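You operate a simulated robot arm through the tools that you are given. There is no shell and no other tool.

The job below is to be done with a simulated two-armed robot. You get a single attempt, and the scene is never put back.

## Task
Oil the chain by hand until it shows dark, then shut the drip.
Fine: feeder switch off first, blue lever to HAND, green lever open, wind the red wheel; blue lever back to MOTOR.

Only the result counts: the job must be done as asked and must still hold three seconds after the hand-in. Knocking over, shifting, dropping, spilling or breaking anything else fails it.

## Robot
Two 7-joint arms with fingered hands on one trunk that stands fixed in place. Base frame: the origin is at the foot of the trunk, x ahead of it, y to its left, z up. Lengths are in mm, angles in rad, forces in N, time in s.
The left shoulder is at [21, 208, 1248], the right one opposite. With the tool pointing down near the work surface each hand reaches from about 100 to 960 mm from the base axis, measured 20 degrees to its own side. Payload 5 kg a hand.
The TCP of each hand is the grasp point between the finger pads, 48 mm short of the fingertips. In the tool frame z runs along the fingers and y along their closing line. The gripper opens to 160 mm. The gripper's body begins 56 mm behind the TCP. The gripper is a hand of 4 fingers: y runs from the thumb to the fingers, the wrist lies at [-26, -142, -252] in the tool frame, and closing takes about 1.5 s.
Orientation is that of the tool frame in the base frame, as a unit quaternion [w, x, y, z]. With the fingers straight down and the wrist toward the robot, the tool's x, y and z point along [0, 1, 0], [1, 0, 0] and [0, 0, -1] of the base frame.

## Interface
- The arms move only by the tool move_arm. It takes "left_series", "right_series" or both (then of equal length, played together; a hand with none holds still); each is a list of rows, each a list of 7 numbers: the opening in per cent of the stroke, from 0 (shut) to 100 (fully open), then the shift along the base's x, y, z in mm, then the turn, a rotation vector about the base's x, y, z in rad. In form: [[hand, x, y, z, rx, ry, rz], ...]. A call has 1 to 20 rows; each row shifts and turns the commanded pose from where the row before left it. Each row takes 0.2 s and may step no farther than 50 mm and 0.15 rad from the row before; otherwise, or with a gripper value out of range, the whole call is refused. A pose out of reach is approached as far as the arm can. The call stops where the force on the tool passes 90 N (or 10 N more than at its start, if that is more) or the arm is blocked; 0.2 s more then pass. The fingers move at their own pace (about 108 mm/s each) and stop on an object; they squeeze with about 29 N. The grip force told is the motor's: it shows also when the fingers shut on nothing. Time passes only in rows, and 0.2 s behind the last, so rows that do not move let the fingers close. The reply holds the time, the measured pose of the TCP, the force on the tool along the base axes, the opening and the grip force, in the units named above and with some noise, with the torque about the TCP (base axes, N m) and any sound that the robot's microphone picked up.
- Cameras (640 x 400 px; columns grow to the right, rows downward): "scene" is now at [97.1, 15.6, 1440.5]; the picture's right is [0.17, -0.98, 0.00], its down [-0.54, -0.10, -0.83] and it looks along [0.82, 0.15, -0.55] (base axes); focal length 323 px, centre (320, 200). "left" rides on the left gripper at [-87, -133, -189] in its tool frame; the picture's right is [-0.83, -0.26, 0.49], its down [0.51, -0.71, 0.49] and it looks along [0.22, 0.66, 0.72] (tool axes); focal length 238 px, centre (320, 200). "right" rides on the right gripper at [87, -133, -189] in its tool frame; the picture's right is [-0.83, 0.26, -0.49], its down [-0.51, -0.71, 0.49] and it looks along [-0.22, 0.66, 0.72] (tool axes); focal length 238 px, centre (320, 200). There is no depth. A picture from a camera that has moved, and an enlarged one, comes with that camera's place and axes in the base frame and with its lens.
- capture(camera): a new picture of that camera. The clock stands still meanwhile.
- move_column(by): slides the trunk up (or, below 0, down) by that many mm; the arms and the scene camera ride with it, the base frame stays. It gives what a move gives, with no picture.
- set_grasp(shape, hand): the hand has 4 fingers and takes this shape, open, in about a second: jaw (thumb against the fingers, like two jaws); tri (thumb and two fingers); tip (a fingertip pinch); poke (one finger out to press); point (the index stretched); flat (the hand flat); cup (the hand cupped); fist (a fist). The gripper value then closes the fingers along that shape, each until it touches; the sizes above hold for jaw. It gives what a move gives, with no picture.
- aim_head(pan, tilt): turns the head with the scene camera to pan (to the left, within 1.501 rad either way) and tilt (down, from -0.506 to 1.204), counted from straight ahead of the robot. It gives what a move gives.
- enlarge(camera, box): a new picture of the part [left, top, right, bottom] of that camera's present view, enlarged. The clock stands still meanwhile.
- close_job(): hands the job in; it is judged then, once.

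Places have to be worked out from the pictures, the camera data and where the tool is seen. Open the grippers and draw the arms clear of the work before you hand the job in, unless the task says otherwise.

The tools are called after "Call:" by a JSON object that holds its "op" and its "data". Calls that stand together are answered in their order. move_arm: Moves the arms, as the interface text tells. Its arguments: {"type":"object","properties":{"left_series":{"type":"array"},"right_series":{"type":"array"}},"required":[]} The other tools are called the same way: move_column (by) slides the trunk up or down; set_grasp (shape, hand) gives the hand a shape; aim_head (pan, tilt) turns the head that bears the scene camera; capture (camera) takes a picture; enlarge (camera, box) takes an enlarged picture of a part of a camera's view; close_job () hands the job in.

At the start:

```text
time: 0.0
left_position: [575.4, 511.9, 1260.0]
left_tcp_rot: [-0.001, 0.707, 0.707, 0.001]
left_force: [-1.1, 0.6, 0.4]
left_torque: [-0.01, 0.0, 0.01]
left_opening: 159.8
left_gripper_force: 0.1
left_shape: jaw
right_position: [767.0, -53.2, 1199.4]
right_tcp_rot: [0.0, 0.707, 0.707, 0.0]
right_force: [-0.7, 0.5, -0.9]
right_torque: [0.01, 0.03, 0.01]
right_opening: 159.6
right_gripper_force: 0.1
right_shape: jaw
trunk travel left (down, up): [-250.0, 440.0]
head pan, tilt: [0.175, 0.585]
```

scene: 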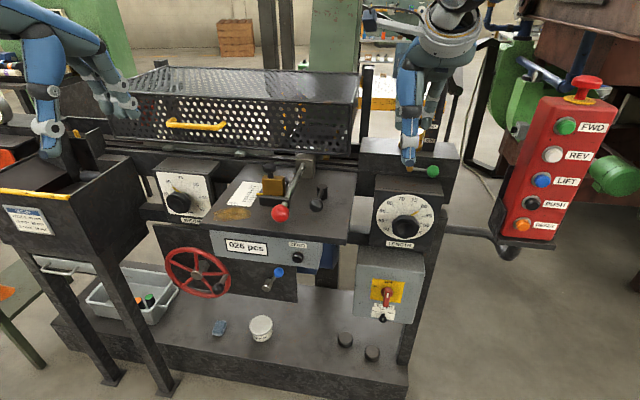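
right: 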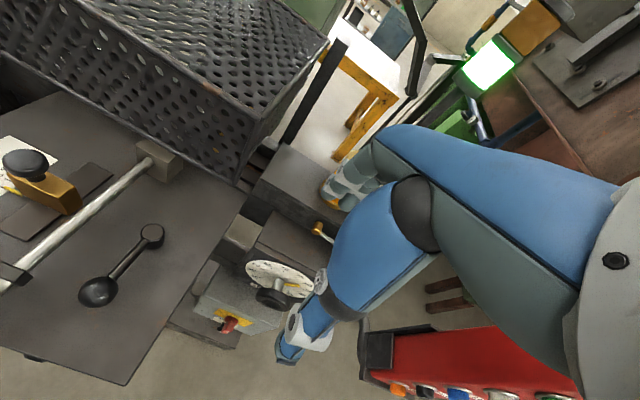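
left: 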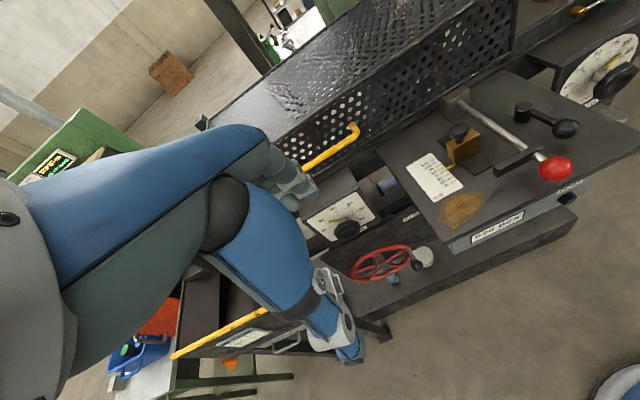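

The first pictures show a machine with a red handwheel, a blue-knobbed lever, a green-knobbed lever and a grey switch box. I look closer at each part before moving.

Call:
{"op": "enlarge", "data": {"camera": "scene", "box": [140, 220, 340, 345]}}

Call:
{"op": "enlarge", "data": {"camera": "scene", "box": [340, 130, 500, 230]}}

Call:
{"op": "enlarge", "data": {"camera": "scene", "box": [330, 230, 490, 330]}}

Call:
{"op": "enlarge", "data": {"camera": "scene", "box": [140, 140, 340, 265]}}

Call:
{"op": "enlarge", "data": {"camera": "scene", "box": [480, 60, 640, 260]}}

```text
3.20 times, centred on (240, 282) of scene
camera zoom: at [97.1, 15.6, 1440.5], right [0.17, -0.98, 0.0], down [-0.54, -0.1, -0.83], along [0.82, 0.15, -0.55], focal length 1032 px, centre (576, -64)
```

zoom: 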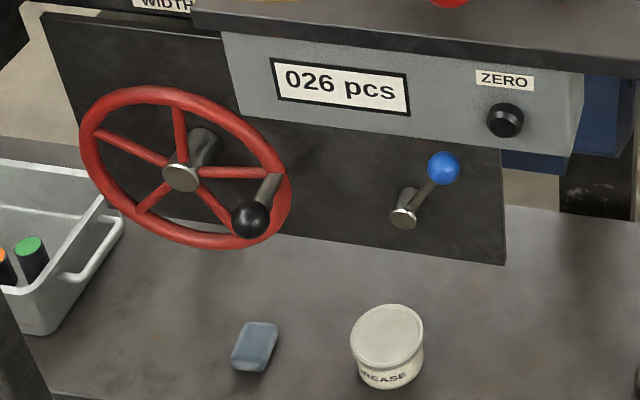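

```text
4.00 times, centred on (420, 180) of scene
camera zoom: at [97.1, 15.6, 1440.5], right [0.17, -0.98, 0.0], down [-0.54, -0.1, -0.83], along [0.82, 0.15, -0.55], focal length 1290 px, centre (-80, 280)
```

zoom: 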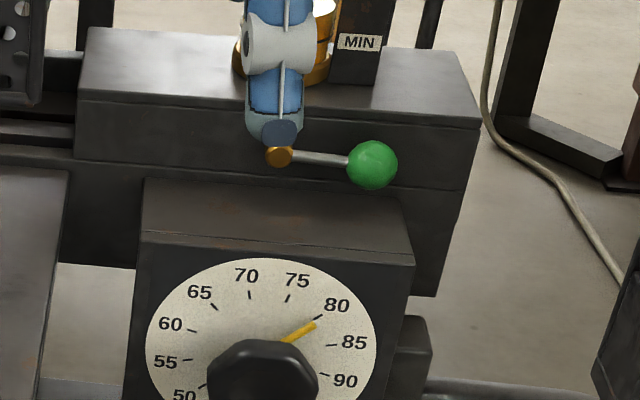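

```text
4.00 times, centred on (410, 280) of scene
camera zoom: at [97.1, 15.6, 1440.5], right [0.17, -0.98, 0.0], down [-0.54, -0.1, -0.83], along [0.82, 0.15, -0.55], focal length 1290 px, centre (-40, -120)
```

zoom: 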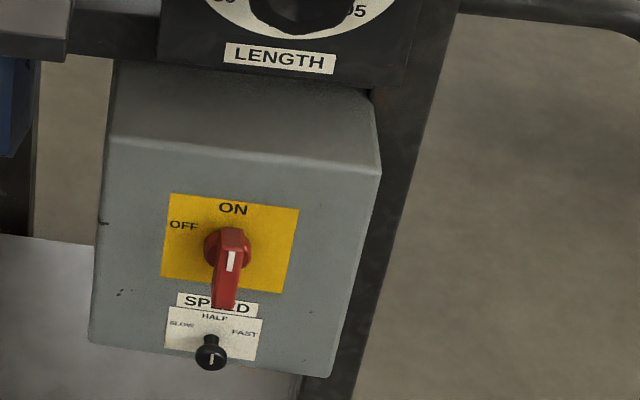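

```text
3.20 times, centred on (240, 202) of scene
camera zoom: at [97.1, 15.6, 1440.5], right [0.17, -0.98, 0.0], down [-0.54, -0.1, -0.83], along [0.82, 0.15, -0.55], focal length 1032 px, centre (576, 192)
```

zoom: 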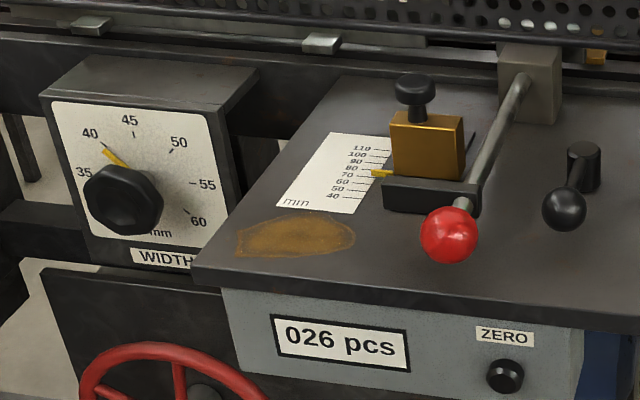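

```text
2.00 times, centred on (560, 160) of scene
camera zoom: at [97.1, 15.6, 1440.5], right [0.17, -0.98, 0.0], down [-0.54, -0.1, -0.83], along [0.82, 0.15, -0.55], focal length 645 px, centre (-160, 280)
```

zoom: 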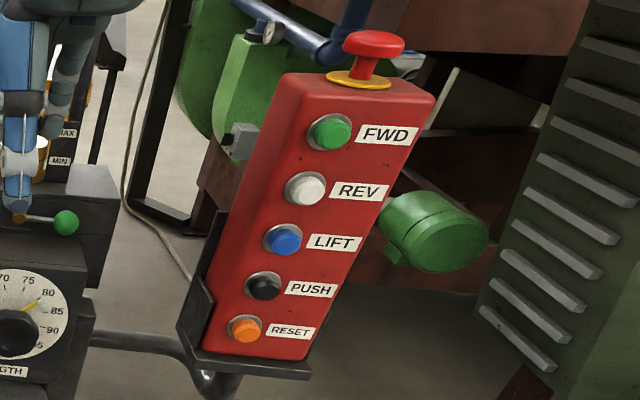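

The wheel triangulates to about (787, 566, 627) and the pendant to about (700, -307, 1025). I draw both arms straight back so they don't hide the oiler and the machine.

Call:
{"op": "move_arm", "data": {"left_series": [[100, -40, 0, 10, 0, 0, 0], [100, -40, 0, 10, 0, 0, 0], [100, -40, 0, 10, 0, 0, 0], [100, -40, 0, 10, 0, 0, 0], [100, -40, 0, 0, 0, 0, 0], [100, -20, 0, 0, 0, 0, 0], [100, 0, 0, 0, 0, 0, 0]], "right_series": [[100, -45, -5, 10, 0, 0, 0], [100, -45, -5, 10, 0, 0, 0], [100, -45, -10, 10, 0, 0, 0], [100, -45, -15, 10, 0, 0, 0], [100, -45, -20, 0, 0, 0, 0], [100, -45, -20, 0, 0, 0, 0], [100, -45, -20, 0, 0, 0, 0]]}}

Call:
{"op": "capture", "data": {"camera": "scene"}}

Call:
{"op": "capture", "data": {"camera": "right"}}

Call:
{"op": "capture", "data": {"camera": "left"}}

```text
time: 1.6
left_position: [353.4, 508.7, 1301.7]
left_tcp_rot: [0.0, 0.707, 0.708, 0.001]
left_force: [-0.3, -0.8, 0.3]
left_torque: [0.08, -0.1, 0.02]
left_opening: 160.1
left_gripper_force: 0.0
left_shape: jaw
right_position: [449.7, -151.6, 1237.7]
right_tcp_rot: [0.001, 0.707, 0.707, 0.0]
right_force: [-0.5, -0.9, 0.0]
right_torque: [0.09, -0.1, 0.0]
right_opening: 160.0
right_gripper_force: 0.1
right_shape: jaw
trunk travel left (down, up): [-250.0, 440.0]
head pan, tilt: [0.175, 0.585]
```

```text
taken
camera scene: at [95.4, 14.3, 1440.6], right [0.17, -0.98, 0.0], down [-0.54, -0.1, -0.83], along [0.82, 0.15, -0.55], focal length 323 px, centre (320, 200)
```

scene: 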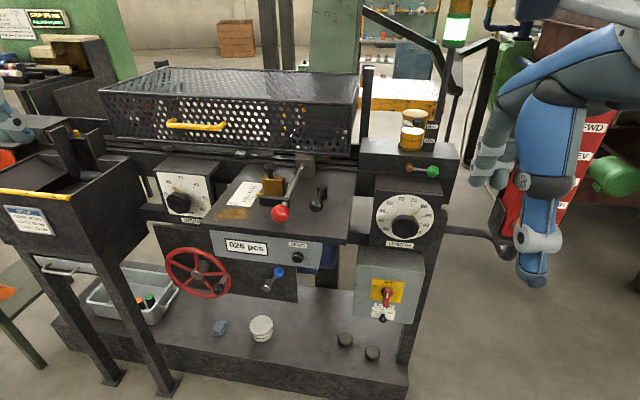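

```text
taken
camera right: at [317.1, -65.7, 1427.3], right [0.26, -0.83, 0.49], down [-0.71, -0.51, -0.49], along [0.66, -0.22, -0.72], focal length 238 px, centre (320, 200)
```

right: 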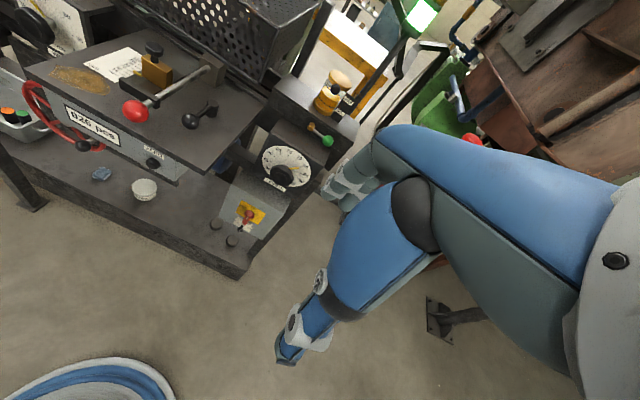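

```text
taken
camera left: at [219.8, 422.6, 1488.8], right [-0.26, -0.83, -0.49], down [-0.71, 0.51, -0.49], along [0.66, 0.22, -0.72], focal length 238 px, centre (320, 200)
```

left: 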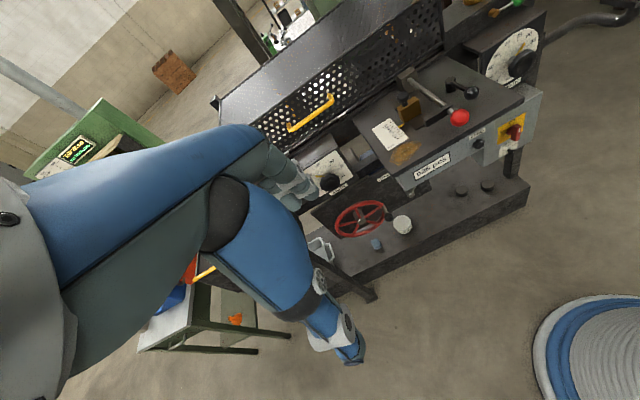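

Now the oiler is in clear view. I enlarge the oil pot and green lever, the guard with the chain, the switch and the blue lever plate.

Call:
{"op": "enlarge", "data": {"camera": "scene", "box": [350, 95, 470, 170]}}

Call:
{"op": "enlarge", "data": {"camera": "scene", "box": [240, 255, 320, 305]}}

Call:
{"op": "enlarge", "data": {"camera": "scene", "box": [100, 60, 370, 200]}}

Call:
{"op": "enlarge", "data": {"camera": "scene", "box": [360, 265, 420, 325]}}

Call:
{"op": "enlarge", "data": {"camera": "right", "box": [220, 60, 370, 260]}}

Call:
{"op": "enlarge", "data": {"camera": "left", "box": [300, 150, 460, 260]}}

```text
5.33 times, centred on (410, 132) of scene
camera zoom: at [95.4, 14.3, 1440.6], right [0.17, -0.98, 0.0], down [-0.54, -0.1, -0.83], along [0.82, 0.15, -0.55], focal length 1721 px, centre (-160, 560)
```

zoom: 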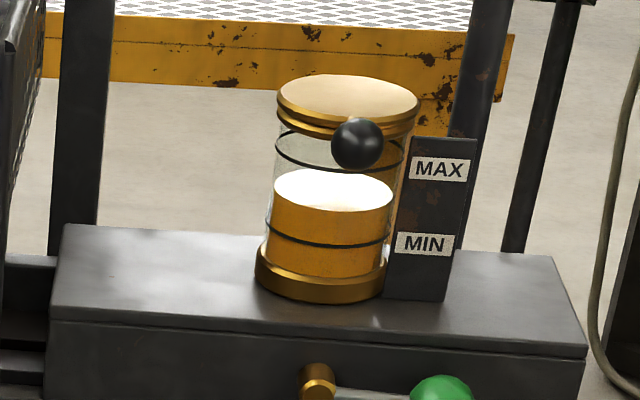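

```text
8.00 times, centred on (280, 280) of scene
camera zoom: at [95.4, 14.3, 1440.6], right [0.17, -0.98, 0.0], down [-0.54, -0.1, -0.83], along [0.82, 0.15, -0.55], focal length 2581 px, centre (640, -440)
```

zoom: 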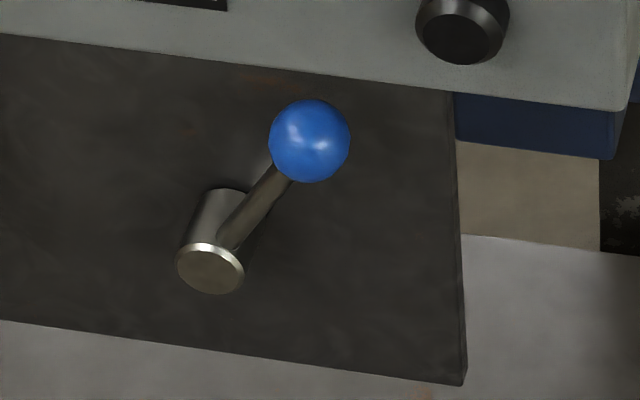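

```text
2.37 times, centred on (235, 130) of scene
camera zoom: at [95.4, 14.3, 1440.6], right [0.17, -0.98, 0.0], down [-0.54, -0.1, -0.83], along [0.82, 0.15, -0.55], focal length 765 px, centre (522, 366)
```

zoom: 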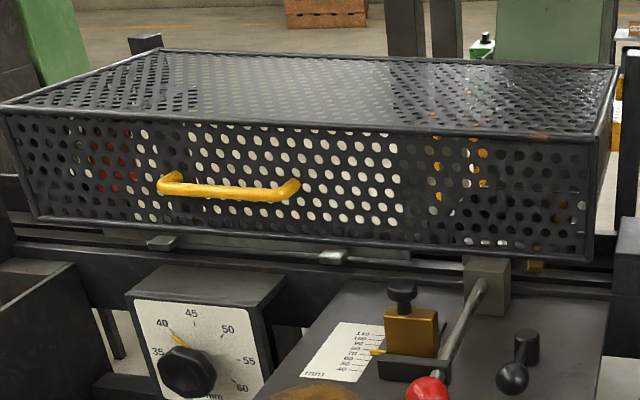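

```text
6.67 times, centred on (390, 295) of scene
camera zoom: at [95.4, 14.3, 1440.6], right [0.17, -0.98, 0.0], down [-0.54, -0.1, -0.83], along [0.82, 0.15, -0.55], focal length 2151 px, centre (-147, -433)
```

zoom: 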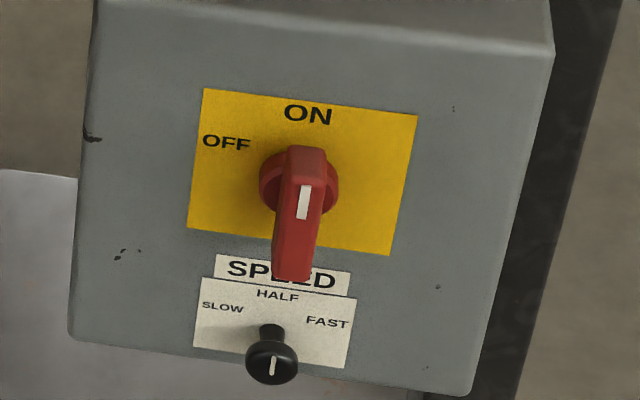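

```text
2.00 times, centred on (295, 160) of right
camera zoom: at [317.1, -65.7, 1427.3], right [0.26, -0.83, 0.49], down [-0.71, -0.51, -0.49], along [0.66, -0.22, -0.72], focal length 477 px, centre (370, 280)
```

zoom: 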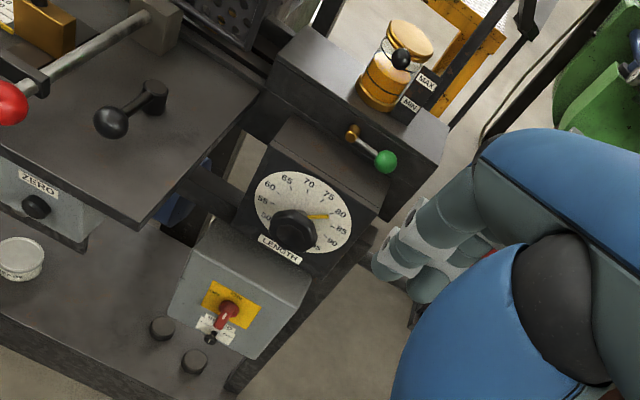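

```text
3.64 times, centred on (380, 205) of left
camera zoom: at [219.8, 422.6, 1488.8], right [-0.26, -0.83, -0.49], down [-0.71, 0.51, -0.49], along [0.66, 0.22, -0.72], focal length 867 px, centre (102, 182)
```

zoom: 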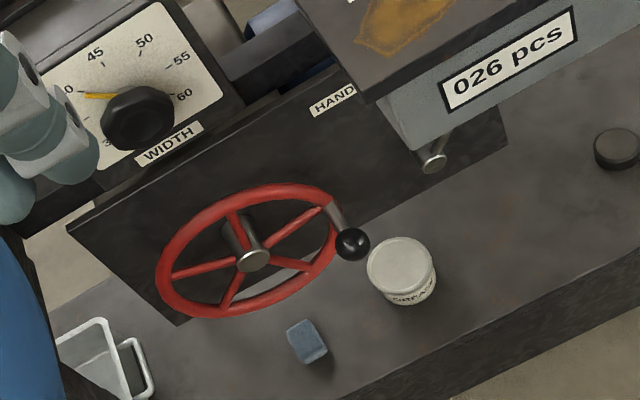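

The HAND label is hidden under the table front, which stands forward at about x 600, z 980. The wheel hub is near (770, 553, 645), the switch near (768, -67, 681) and the green knob near (945, -154, 1001), so I lower the trunk to look under the table and bring the shoulders nearer the work.

Call:
{"op": "move_column", "data": {"by": -150}}

Call:
{"op": "capture", "data": {"camera": "scene"}}

```text
time: 3.4
left_position: [355.2, 510.1, 1149.2]
left_tcp_rot: [0.001, 0.707, 0.707, -0.001]
left_force: [0.6, -0.1, -0.3]
left_torque: [0.0, -0.02, 0.02]
left_opening: 159.8
left_gripper_force: 0.1
left_shape: jaw
right_position: [450.3, -148.8, 1087.7]
right_tcp_rot: [0.0, 0.707, 0.708, 0.0]
right_force: [0.2, 0.3, 0.6]
right_torque: [-0.01, -0.02, 0.02]
right_opening: 159.8
right_gripper_force: 0.0
right_shape: jaw
trunk travel left (down, up): [-100.0, 590.0]
head pan, tilt: [0.175, 0.585]
```

```text
taken
camera scene: at [96.6, 15.5, 1290.7], right [0.17, -0.98, 0.0], down [-0.54, -0.1, -0.83], along [0.82, 0.15, -0.55], focal length 323 px, centre (320, 200)
```

scene: 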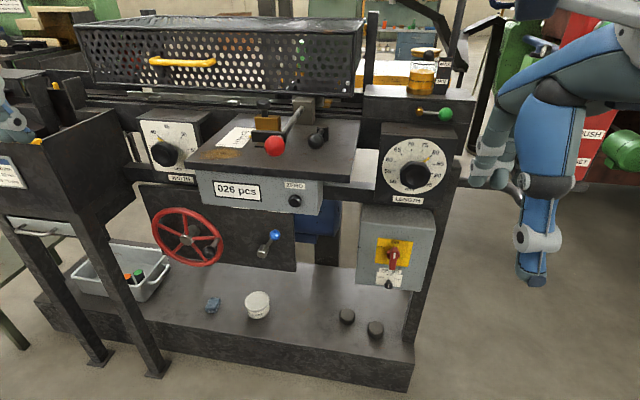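

Moving the camera straight down gives a good second viewpoint. I enlarge the wheel and lever plate, the switch, the green lever and the rail region where the chain may run.

Call:
{"op": "enlarge", "data": {"camera": "scene", "box": [130, 175, 330, 300]}}

Call:
{"op": "enlarge", "data": {"camera": "scene", "box": [355, 30, 475, 130]}}

Call:
{"op": "enlarge", "data": {"camera": "scene", "box": [345, 195, 445, 295]}}

Call:
{"op": "enlarge", "data": {"camera": "scene", "box": [40, 10, 380, 130]}}

Call:
{"op": "enlarge", "data": {"camera": "scene", "box": [200, 80, 400, 205]}}

```text
3.20 times, centred on (230, 238) of scene
camera zoom: at [96.6, 15.5, 1290.7], right [0.17, -0.98, 0.0], down [-0.54, -0.1, -0.83], along [0.82, 0.15, -0.55], focal length 1032 px, centre (608, 80)
```

zoom: 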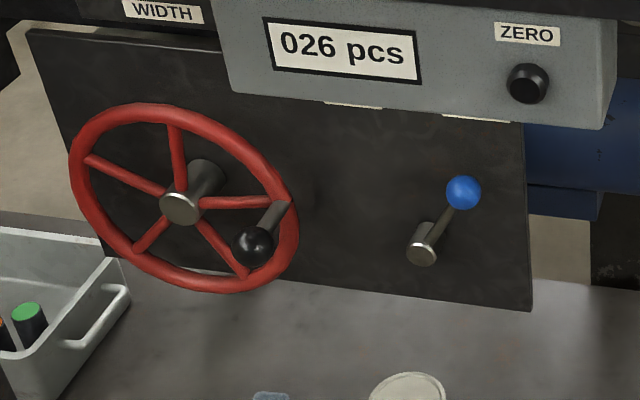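

```text
4.00 times, centred on (415, 80) of scene
camera zoom: at [96.6, 15.5, 1290.7], right [0.17, -0.98, 0.0], down [-0.54, -0.1, -0.83], along [0.82, 0.15, -0.55], focal length 1290 px, centre (-60, 680)
```

zoom: 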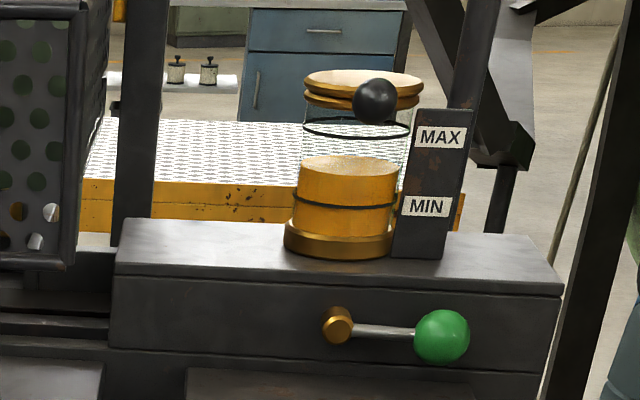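

```text
4.00 times, centred on (395, 245) of scene
camera zoom: at [96.6, 15.5, 1290.7], right [0.17, -0.98, 0.0], down [-0.54, -0.1, -0.83], along [0.82, 0.15, -0.55], focal length 1290 px, centre (20, 20)
```

zoom: 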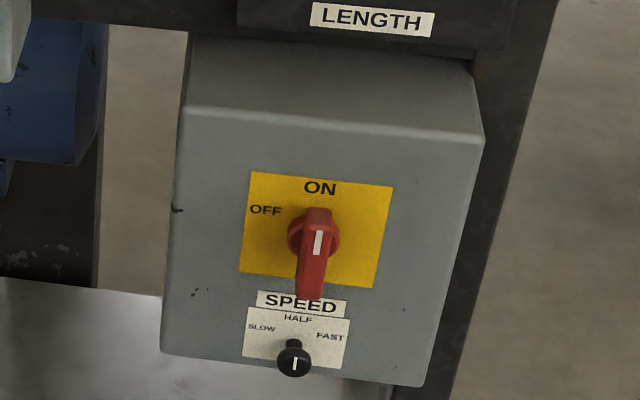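

```text
1.88 times, centred on (210, 70) of scene
camera zoom: at [96.6, 15.5, 1290.7], right [0.17, -0.98, 0.0], down [-0.54, -0.1, -0.83], along [0.82, 0.15, -0.55], focal length 607 px, centre (527, 445)
```

zoom: 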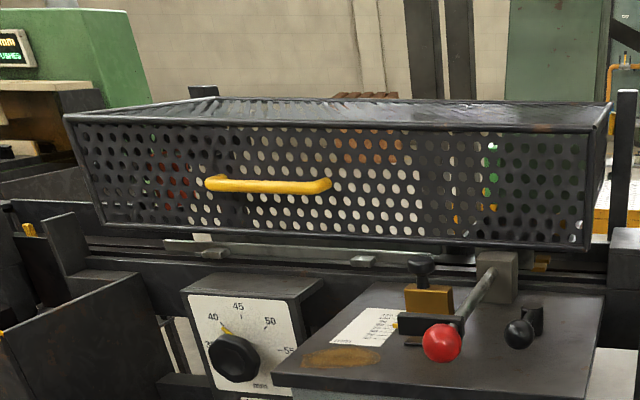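

```text
3.20 times, centred on (300, 142) of scene
camera zoom: at [96.6, 15.5, 1290.7], right [0.17, -0.98, 0.0], down [-0.54, -0.1, -0.83], along [0.82, 0.15, -0.55], focal length 1032 px, centre (384, 384)
```

zoom: 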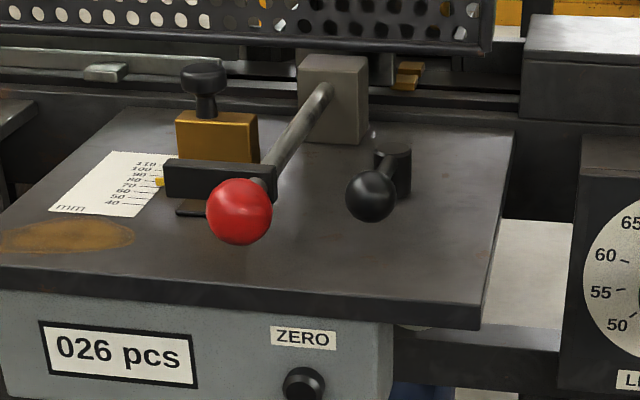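

The label strips HAND and MOTOR are still cut off by the counter box. I lower the trunk the last 100 mm, which also widens the baseline for measuring.

Call:
{"op": "move_column", "data": {"by": -100}}

Call:
{"op": "capture", "data": {"camera": "scene"}}

Call:
{"op": "enlarge", "data": {"camera": "scene", "box": [120, 140, 320, 265]}}

Call:
{"op": "enlarge", "data": {"camera": "scene", "box": [340, 0, 500, 100]}}

Call:
{"op": "enlarge", "data": {"camera": "scene", "box": [345, 160, 445, 260]}}

Call:
{"op": "enlarge", "data": {"camera": "scene", "box": [60, 0, 380, 130]}}

```text
time: 4.7
left_position: [354.9, 510.3, 1049.9]
left_tcp_rot: [0.001, 0.708, 0.706, 0.0]
left_force: [0.2, 0.0, 0.6]
left_torque: [-0.01, -0.04, 0.01]
left_opening: 159.7
left_gripper_force: 0.1
left_shape: jaw
right_position: [452.2, -148.9, 988.6]
right_tcp_rot: [0.0, 0.707, 0.707, 0.0]
right_force: [0.3, 1.4, 1.2]
right_torque: [0.03, 0.02, 0.0]
right_opening: 160.3
right_gripper_force: 0.0
right_shape: jaw
trunk travel left (down, up): [0.0, 690.0]
head pan, tilt: [0.175, 0.585]
```

```text
taken
camera scene: at [96.6, 15.5, 1190.8], right [0.17, -0.98, 0.0], down [-0.54, -0.1, -0.83], along [0.82, 0.15, -0.55], focal length 323 px, centre (320, 200)
```

scene: 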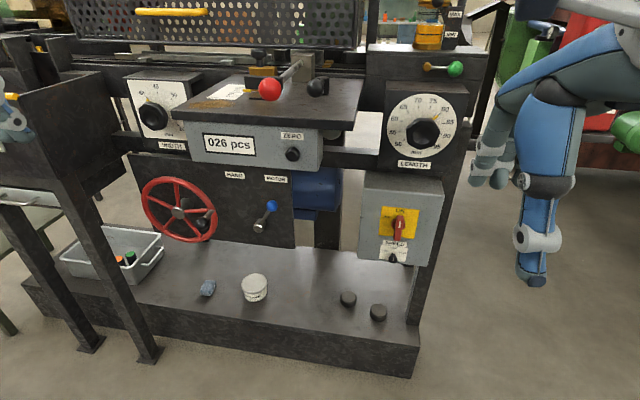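

```text
3.20 times, centred on (220, 202) of scene
camera zoom: at [96.6, 15.5, 1190.8], right [0.17, -0.98, 0.0], down [-0.54, -0.1, -0.83], along [0.82, 0.15, -0.55], focal length 1032 px, centre (640, 192)
```

zoom: 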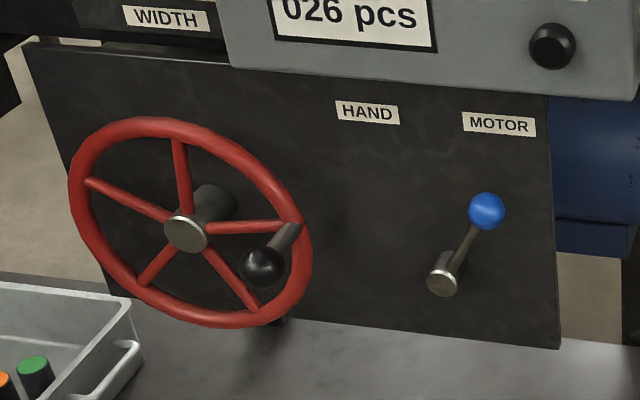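

```text
4.00 times, centred on (420, 50) of scene
camera zoom: at [96.6, 15.5, 1190.8], right [0.17, -0.98, 0.0], down [-0.54, -0.1, -0.83], along [0.82, 0.15, -0.55], focal length 1290 px, centre (-80, 800)
```

zoom: 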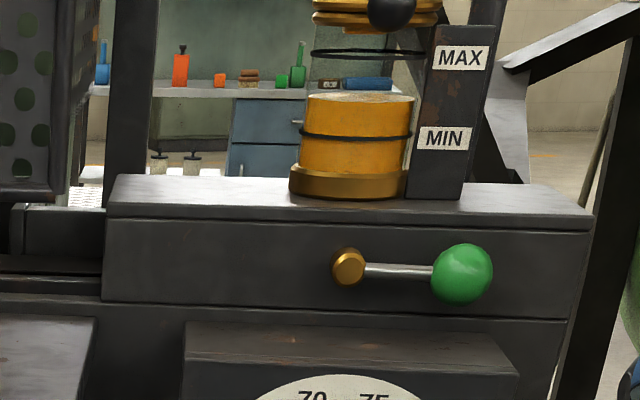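

```text
4.00 times, centred on (395, 210) of scene
camera zoom: at [96.6, 15.5, 1190.8], right [0.17, -0.98, 0.0], down [-0.54, -0.1, -0.83], along [0.82, 0.15, -0.55], focal length 1290 px, centre (20, 160)
```

zoom: 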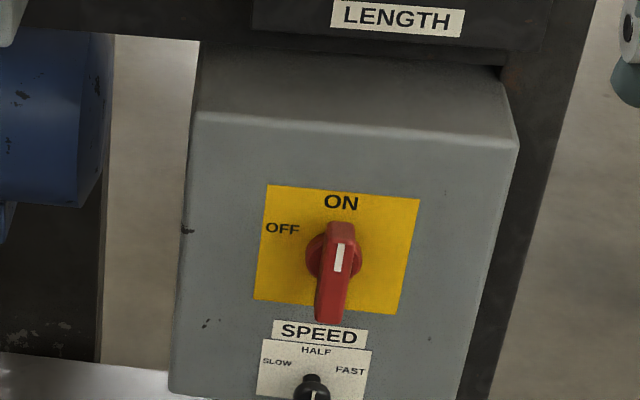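

```text
2.00 times, centred on (220, 65) of scene
camera zoom: at [96.6, 15.5, 1190.8], right [0.17, -0.98, 0.0], down [-0.54, -0.1, -0.83], along [0.82, 0.15, -0.55], focal length 645 px, centre (520, 470)
```

zoom: 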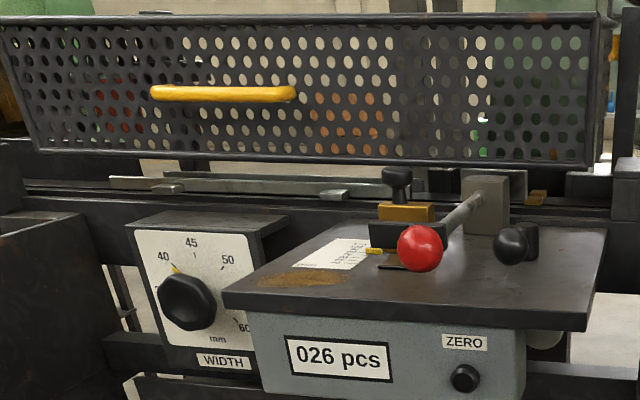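

The labels are now readable: HAND upper left of the blue lever, MOTOR upper right, and the lever now stands at MOTOR. From the two heights I get the blue knob at about (771, 264, 703) with its hub at (768, 312, 624), the wheel hub at (753, 537, 659), its ball at (701, 435, 675), and the switch bar centre at (722, -65, 705). I still need to find the chain, so I enlarge the rail area.

Call:
{"op": "enlarge", "data": {"camera": "scene", "box": [100, 70, 230, 110]}}

Call:
{"op": "enlarge", "data": {"camera": "scene", "box": [220, 60, 400, 110]}}

Call:
{"op": "enlarge", "data": {"camera": "scene", "box": [0, 20, 130, 110]}}

Call:
{"op": "capture", "data": {"camera": "right"}}

Call:
{"op": "capture", "data": {"camera": "left"}}

```text
4.92 times, centred on (165, 90) of scene
camera zoom: at [96.6, 15.5, 1190.8], right [0.17, -0.98, 0.0], down [-0.54, -0.1, -0.83], along [0.82, 0.15, -0.55], focal length 1588 px, centre (1083, 742)
```

zoom: 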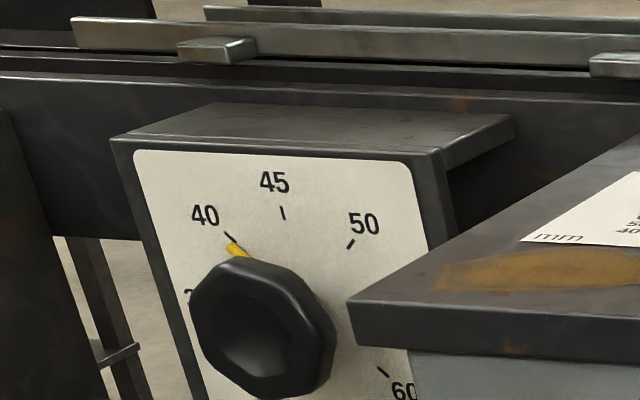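

```text
3.56 times, centred on (310, 85) of scene
camera zoom: at [96.6, 15.5, 1190.8], right [0.17, -0.98, 0.0], down [-0.54, -0.1, -0.83], along [0.82, 0.15, -0.55], focal length 1147 px, centre (356, 609)
```

zoom: 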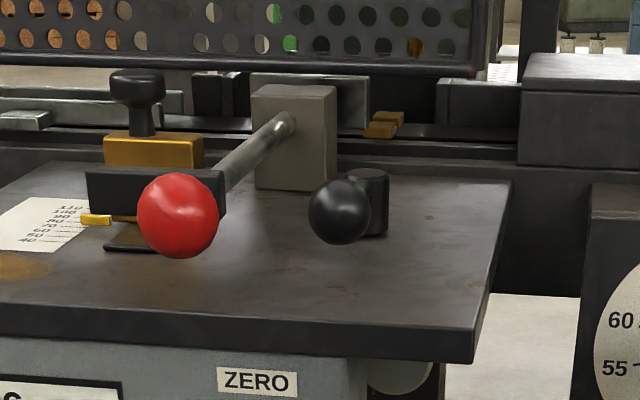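

```text
4.44 times, centred on (65, 65) of scene
camera zoom: at [96.6, 15.5, 1190.8], right [0.17, -0.98, 0.0], down [-0.54, -0.1, -0.83], along [0.82, 0.15, -0.55], focal length 1434 px, centre (1453, 800)
```

zoom: 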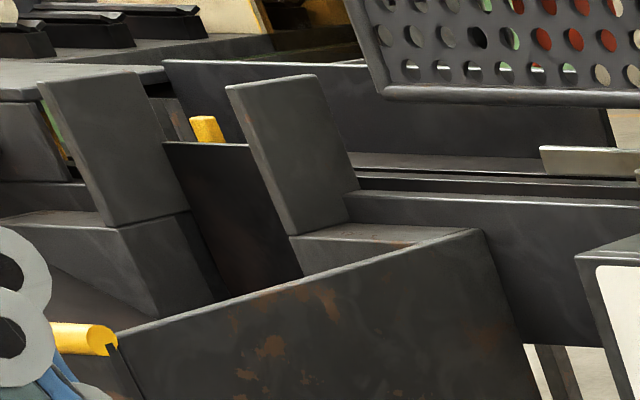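

```text
taken
camera right: at [318.7, -64.4, 1177.4], right [0.26, -0.83, 0.49], down [-0.71, -0.51, -0.49], along [0.66, -0.22, -0.72], focal length 238 px, centre (320, 200)
```

right: 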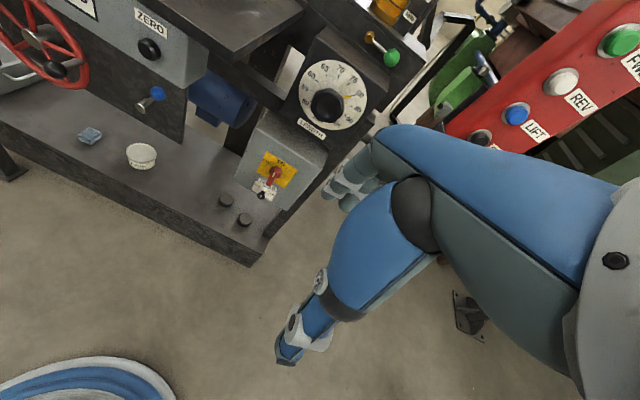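

```text
taken
camera left: at [221.8, 423.7, 1238.4], right [-0.26, -0.83, -0.49], down [-0.71, 0.51, -0.49], along [0.66, 0.22, -0.72], focal length 238 px, centre (320, 200)
```

left: 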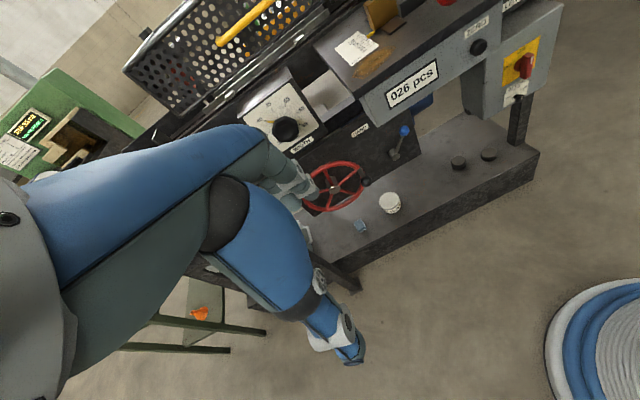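

No chain is plain yet from here, though yellow lugs in a bed groove hint at one. I raise the trunk to look down into the groove near the oiler before touching anything.

Call:
{"op": "move_column", "data": {"by": 600}}

Call:
{"op": "capture", "data": {"camera": "scene"}}

Call:
{"op": "capture", "data": {"camera": "right"}}

```text
refused: 600 is not a number from -400 to 400
```

```text
taken
camera scene: at [96.6, 15.5, 1190.8], right [0.17, -0.98, 0.0], down [-0.54, -0.1, -0.83], along [0.82, 0.15, -0.55], focal length 323 px, centre (320, 200)
```

scene: 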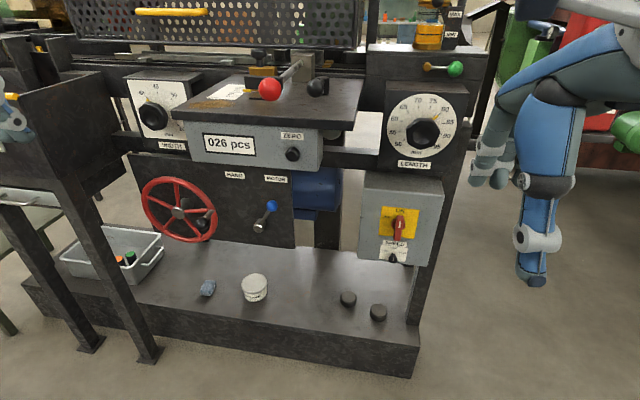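

```text
taken
camera right: at [318.7, -64.4, 1177.4], right [0.26, -0.83, 0.49], down [-0.71, -0.51, -0.49], along [0.66, -0.22, -0.72], focal length 238 px, centre (320, 200)
```

right: 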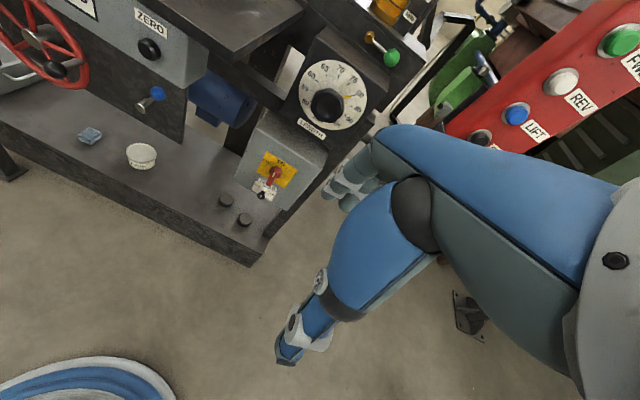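

The column step is capped at 400, so I raise it by 400 and look from there.

Call:
{"op": "move_column", "data": {"by": 400}}

Call:
{"op": "capture", "data": {"camera": "scene"}}

Call:
{"op": "enlarge", "data": {"camera": "scene", "box": [280, 110, 480, 235]}}

Call:
{"op": "enlarge", "data": {"camera": "scene", "box": [90, 100, 350, 260]}}

Call:
{"op": "capture", "data": {"camera": "right"}}

```text
time: 8.5
left_position: [355.4, 511.2, 1449.4]
left_tcp_rot: [-0.001, 0.707, 0.707, 0.0]
left_force: [-0.4, 0.4, 0.7]
left_torque: [0.04, 0.01, 0.01]
left_opening: 159.5
left_gripper_force: 0.0
left_shape: jaw
right_position: [451.7, -149.9, 1387.7]
right_tcp_rot: [0.0, 0.707, 0.707, 0.0]
right_force: [0.5, 0.3, 0.3]
right_torque: [-0.03, 0.02, -0.01]
right_opening: 159.9
right_gripper_force: 0.1
right_shape: jaw
trunk travel left (down, up): [-400.0, 290.0]
head pan, tilt: [0.175, 0.585]
```

```text
taken
camera scene: at [96.9, 15.5, 1590.4], right [0.17, -0.98, 0.0], down [-0.54, -0.1, -0.83], along [0.82, 0.15, -0.55], focal length 323 px, centre (320, 200)
```

scene: 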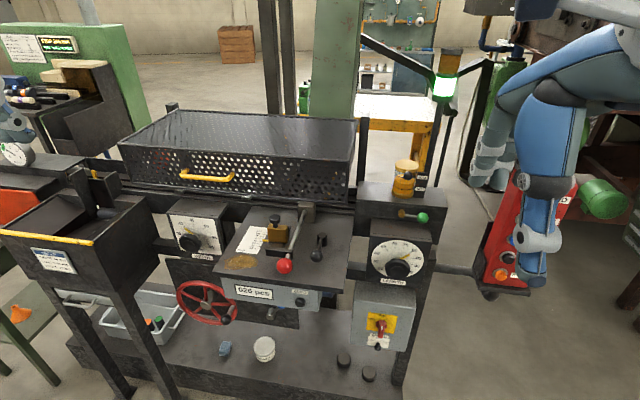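

```text
3.20 times, centred on (380, 172) of scene
camera zoom: at [96.9, 15.5, 1590.4], right [0.17, -0.98, 0.0], down [-0.54, -0.1, -0.83], along [0.82, 0.15, -0.55], focal length 1032 px, centre (128, 288)
```

zoom: 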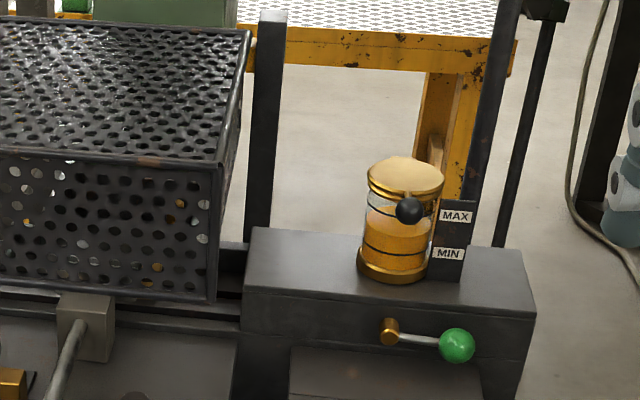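

```text
2.46 times, centred on (220, 180) of scene
camera zoom: at [96.9, 15.5, 1590.4], right [0.17, -0.98, 0.0], down [-0.54, -0.1, -0.83], along [0.82, 0.15, -0.55], focal length 794 px, centre (566, 249)
```

zoom: 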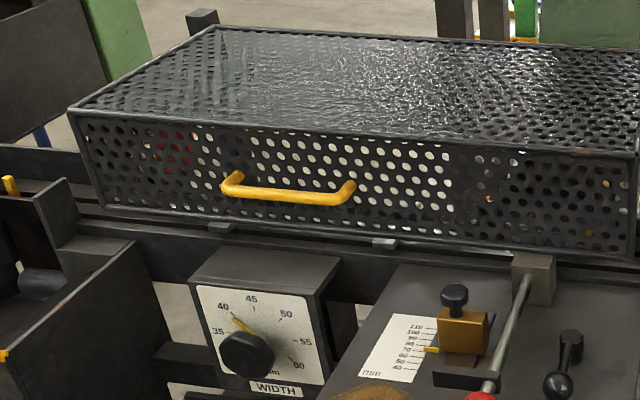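

```text
taken
camera right: at [319.0, -64.5, 1576.8], right [0.26, -0.83, 0.49], down [-0.71, -0.51, -0.49], along [0.66, -0.22, -0.72], focal length 238 px, centre (320, 200)
```

right: 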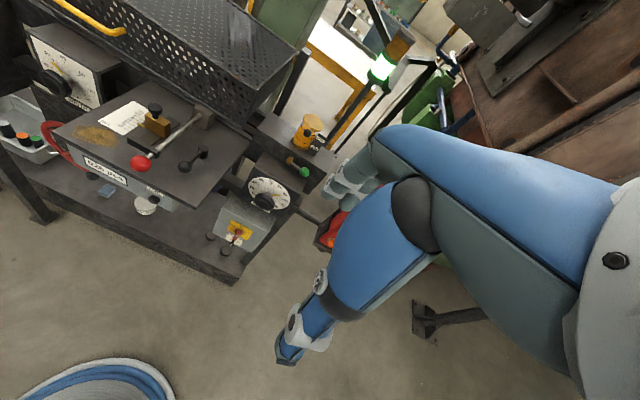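

The guard covers the bed; the only open stretch is the gap between its right end and the oiler block. I enlarge that gap and the guard's right part strongly.

Call:
{"op": "enlarge", "data": {"camera": "scene", "box": [335, 180, 375, 220]}}

Call:
{"op": "enlarge", "data": {"camera": "scene", "box": [270, 150, 360, 215]}}

Call:
{"op": "enlarge", "data": {"camera": "right", "box": [150, 40, 310, 140]}}

Call:
{"op": "enlarge", "data": {"camera": "scene", "box": [0, 130, 130, 260]}}

```text
10.00 times, centred on (355, 200) of scene
camera zoom: at [96.9, 15.5, 1590.4], right [0.17, -0.98, 0.0], down [-0.54, -0.1, -0.83], along [0.82, 0.15, -0.55], focal length 3226 px, centre (-30, 200)
```

zoom: 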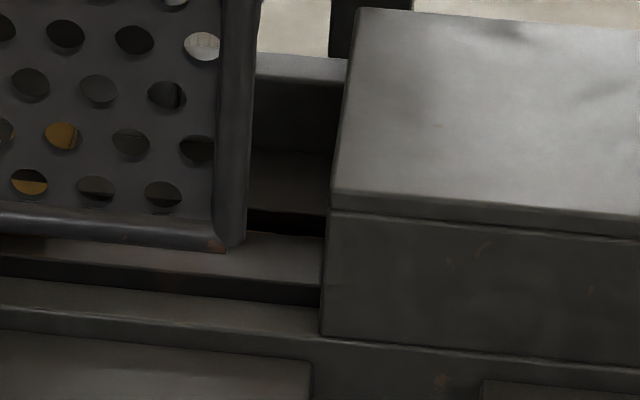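

```text
6.15 times, centred on (315, 182) of scene
camera zoom: at [96.9, 15.5, 1590.4], right [0.17, -0.98, 0.0], down [-0.54, -0.1, -0.83], along [0.82, 0.15, -0.55], focal length 1985 px, centre (351, 308)
```

zoom: 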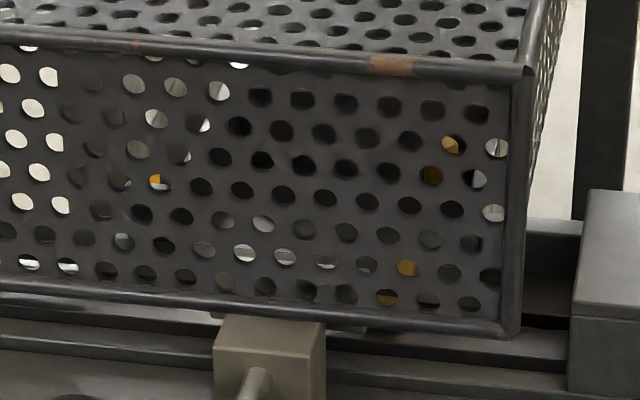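

```text
4.00 times, centred on (230, 90) of right
camera zoom: at [319.0, -64.5, 1576.8], right [0.26, -0.83, 0.49], down [-0.71, -0.51, -0.49], along [0.66, -0.22, -0.72], focal length 953 px, centre (680, 640)
```

zoom: 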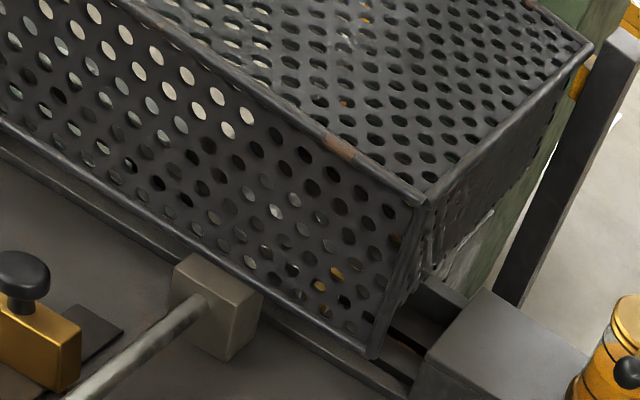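

```text
3.08 times, centred on (65, 195) of scene
camera zoom: at [96.9, 15.5, 1590.4], right [0.17, -0.98, 0.0], down [-0.54, -0.1, -0.83], along [0.82, 0.15, -0.55], focal length 993 px, centre (1105, 215)
```

zoom: 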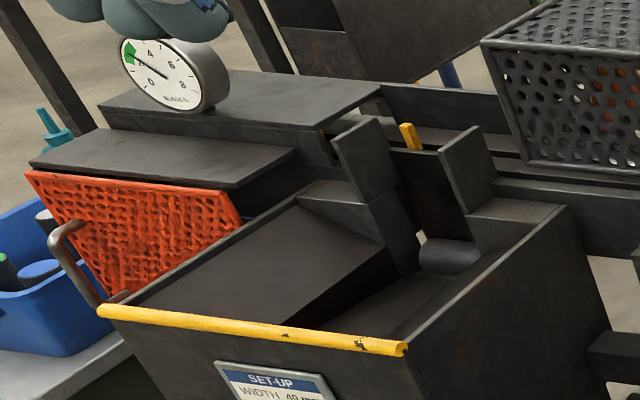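

Using the wide baseline the green ball sits at (870, -143, 1044) with its pivot at (884, -85, 1042), and the LENGTH box top (z about 1005) blocks it from below, so it must open upward. I raise the trunk to its top and tilt down to see whether the chain shows in the gap by the oiler.

Call:
{"op": "move_column", "data": {"by": 290}}

Call:
{"op": "aim_head", "data": {"pan": 0.1, "tilt": 0.75}}

Call:
{"op": "capture", "data": {"camera": "scene"}}

```text
time: 11.4
left_position: [355.1, 510.6, 1739.3]
left_tcp_rot: [0.0, 0.707, 0.707, 0.0]
left_force: [0.0, 0.1, -0.9]
left_torque: [-0.02, -0.01, 0.01]
left_opening: 159.9
left_gripper_force: 0.1
left_shape: jaw
right_position: [451.4, -150.0, 1677.9]
right_tcp_rot: [0.0, 0.708, 0.707, 0.0]
right_force: [0.8, 0.4, 0.3]
right_torque: [0.0, -0.03, -0.02]
right_opening: 159.9
right_gripper_force: 0.0
right_shape: jaw
trunk travel left (down, up): [-690.0, 0.0]
head pan, tilt: [0.175, 0.585]
```

```text
time: 12.1
left_position: [356.6, 511.7, 1739.5]
left_tcp_rot: [0.001, 0.707, 0.707, 0.0]
left_force: [-0.1, 0.0, -0.5]
left_torque: [0.03, 0.02, 0.02]
left_opening: 160.1
left_gripper_force: 0.1
left_shape: jaw
right_position: [451.5, -149.1, 1678.5]
right_tcp_rot: [-0.001, 0.707, 0.707, 0.0]
right_force: [-0.9, -0.7, 0.2]
right_torque: [0.0, -0.03, 0.02]
right_opening: 159.8
right_gripper_force: 0.0
right_shape: jaw
trunk travel left (down, up): [-690.0, 0.0]
head pan, tilt: [0.099, 0.75]
```

```text
taken
camera scene: at [92.0, 8.2, 1866.2], right [0.1, -0.99, 0.0], down [-0.68, -0.07, -0.73], along [0.73, 0.07, -0.68], focal length 323 px, centre (320, 200)
```

scene: 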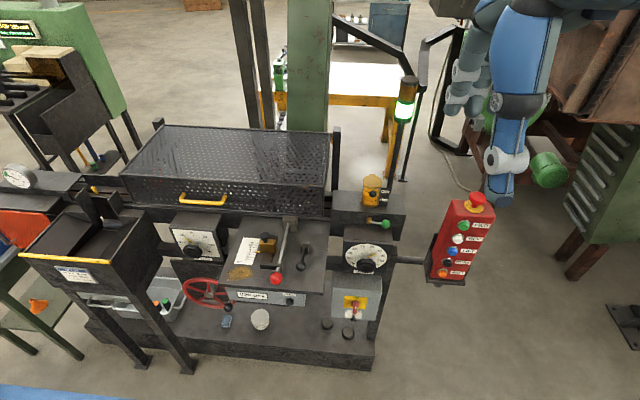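

Call:
{"op": "enlarge", "data": {"camera": "scene", "box": [305, 180, 353, 230]}}

Call:
{"op": "enlarge", "data": {"camera": "scene", "box": [120, 115, 345, 225]}}

Call:
{"op": "enlarge", "data": {"camera": "scene", "box": [320, 165, 430, 240]}}

```text
8.00 times, centred on (329, 205) of scene
camera zoom: at [92.0, 8.2, 1866.2], right [0.1, -0.99, 0.0], down [-0.68, -0.07, -0.73], along [0.73, 0.07, -0.68], focal length 2581 px, centre (248, 160)
```

zoom: 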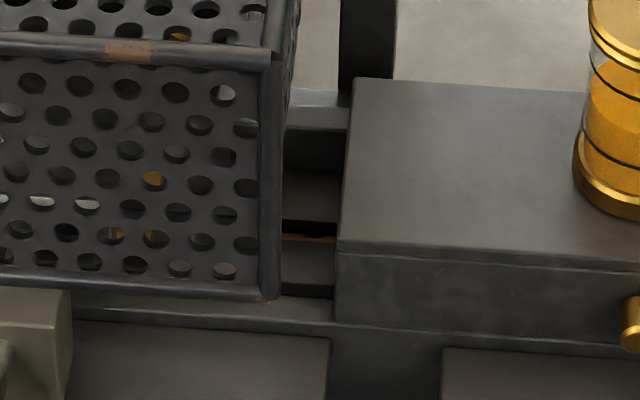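

```text
2.84 times, centred on (232, 170) of scene
camera zoom: at [92.0, 8.2, 1866.2], right [0.1, -0.99, 0.0], down [-0.68, -0.07, -0.73], along [0.73, 0.07, -0.68], focal length 918 px, centre (569, 285)
```

zoom: 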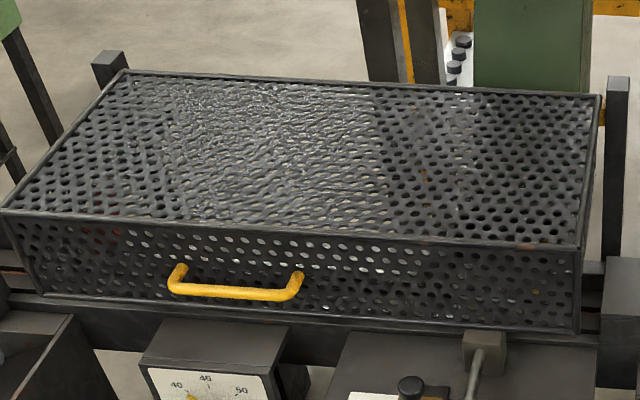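

```text
5.33 times, centred on (375, 202) of scene
camera zoom: at [92.0, 8.2, 1866.2], right [0.1, -0.99, 0.0], down [-0.68, -0.07, -0.73], along [0.73, 0.07, -0.68], focal length 1721 px, centre (27, 187)
```

zoom: 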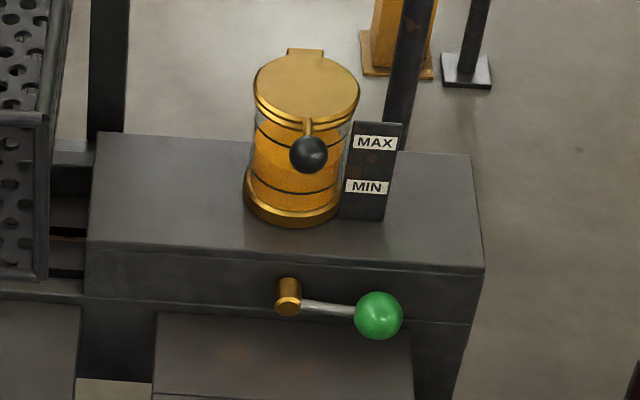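

A rust-brown strip is visible in the slot between guard and oiler block: that is the dry chain, which should turn dark when oiled. I go back down to full low trunk for the switch and keep that view as the reference.

Call:
{"op": "move_column", "data": {"by": -345}}

Call:
{"op": "move_column", "data": {"by": -345}}

Call:
{"op": "aim_head", "data": {"pan": 0.0, "tilt": 0.585}}

```text
time: 15.5
left_position: [354.8, 511.6, 1395.1]
left_tcp_rot: [0.0, 0.707, 0.707, 0.0]
left_force: [0.2, 0.5, -0.4]
left_torque: [-0.03, -0.03, 0.03]
left_opening: 159.8
left_gripper_force: 0.1
left_shape: jaw
right_position: [451.7, -149.5, 1334.0]
right_tcp_rot: [0.0, 0.707, 0.707, 0.0]
right_force: [0.2, -0.7, 0.2]
right_torque: [0.02, -0.01, -0.02]
right_opening: 159.7
right_gripper_force: 0.0
right_shape: jaw
trunk travel left (down, up): [-345.0, 345.0]
head pan, tilt: [0.099, 0.75]
```

```text
time: 18.9
left_position: [355.1, 511.6, 1049.3]
left_tcp_rot: [0.0, 0.707, 0.707, 0.0]
left_force: [1.2, 0.4, 0.6]
left_torque: [-0.01, -0.02, 0.03]
left_opening: 159.8
left_gripper_force: 0.1
left_shape: jaw
right_position: [451.8, -149.6, 988.2]
right_tcp_rot: [0.0, 0.707, 0.707, 0.0]
right_force: [0.0, 0.1, -0.6]
right_torque: [0.04, -0.01, -0.01]
right_opening: 159.7
right_gripper_force: 0.0
right_shape: jaw
trunk travel left (down, up): [0.0, 690.0]
head pan, tilt: [0.099, 0.75]
```

```text
time: 19.6
left_position: [356.0, 511.6, 1048.5]
left_tcp_rot: [0.0, 0.707, 0.707, 0.0]
left_force: [-0.2, -0.7, -0.2]
left_torque: [0.0, 0.02, -0.03]
left_opening: 159.7
left_gripper_force: 0.1
left_shape: jaw
right_position: [451.8, -149.7, 987.6]
right_tcp_rot: [0.0, 0.707, 0.707, 0.0]
right_force: [-0.9, 0.1, -0.7]
right_torque: [0.01, -0.01, -0.03]
right_opening: 159.9
right_gripper_force: 0.1
right_shape: jaw
trunk travel left (down, up): [0.0, 690.0]
head pan, tilt: [0.0, 0.585]
```

I turn the right hand so its fingers point forward with the closing line level (120 deg about (-1,-1,1)), coming down in front of the switch box.

Call:
{"op": "move_arm", "data": {"right_series": [[100, 0, 0, -18, -0.0863, -0.0863, 0.0863], [100, 0, 0, -18, -0.0863, -0.0863, 0.0863], [100, 0, 0, -18, -0.0863, -0.0863, 0.0863], [100, 0, 0, -18, -0.0863, -0.0863, 0.0863], [100, 0, 0, -18, -0.0863, -0.0863, 0.0863], [100, 0, 0, -18, -0.0863, -0.0863, 0.0863], [100, 0, 0, -18, -0.0863, -0.0863, 0.0863], [100, 0, 0, -18, -0.0863, -0.0863, 0.0863], [100, 0, 0, -18, -0.0863, -0.0863, 0.0863], [100, 0, 0, -18, -0.0863, -0.0863, 0.0863], [100, 0, 0, -18, -0.0863, -0.0863, 0.0863], [80, 0, 0, -18, -0.0863, -0.0863, 0.0863], [60, 0, 0, -18, -0.0863, -0.0863, 0.0863], [50, 0, 0, -18, -0.0872, -0.0872, 0.0872], [50, 0, 0, 0, 0, 0, 0]]}}

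Call:
{"op": "capture", "data": {"camera": "scene"}}

Call:
{"op": "capture", "data": {"camera": "right"}}

```text
refused: row 14 steps farther than a row can; nothing moved
```

```text
taken
camera scene: at [98.1, 0.0, 1190.4], right [0.0, -1.0, 0.0], down [-0.55, 0.0, -0.83], along [0.83, 0.0, -0.55], focal length 323 px, centre (320, 200)
```

scene: 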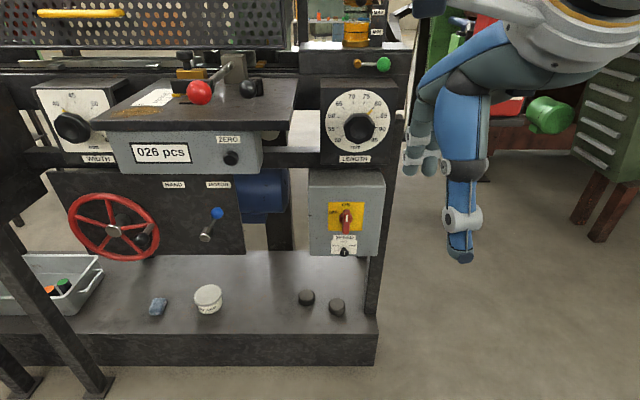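

```text
taken
camera right: at [318.8, -64.5, 1177.0], right [0.26, -0.83, 0.49], down [-0.71, -0.51, -0.49], along [0.66, -0.22, -0.72], focal length 238 px, centre (320, 200)
```

right: 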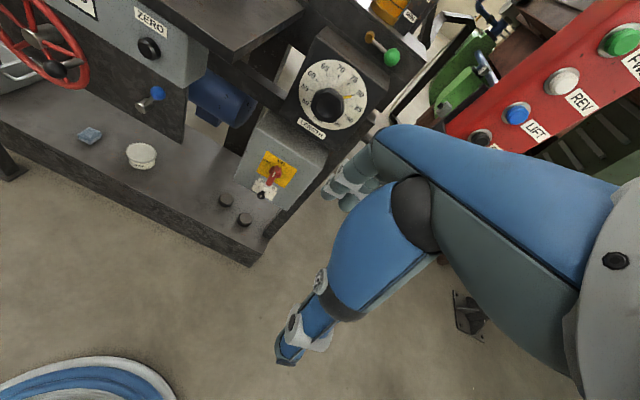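

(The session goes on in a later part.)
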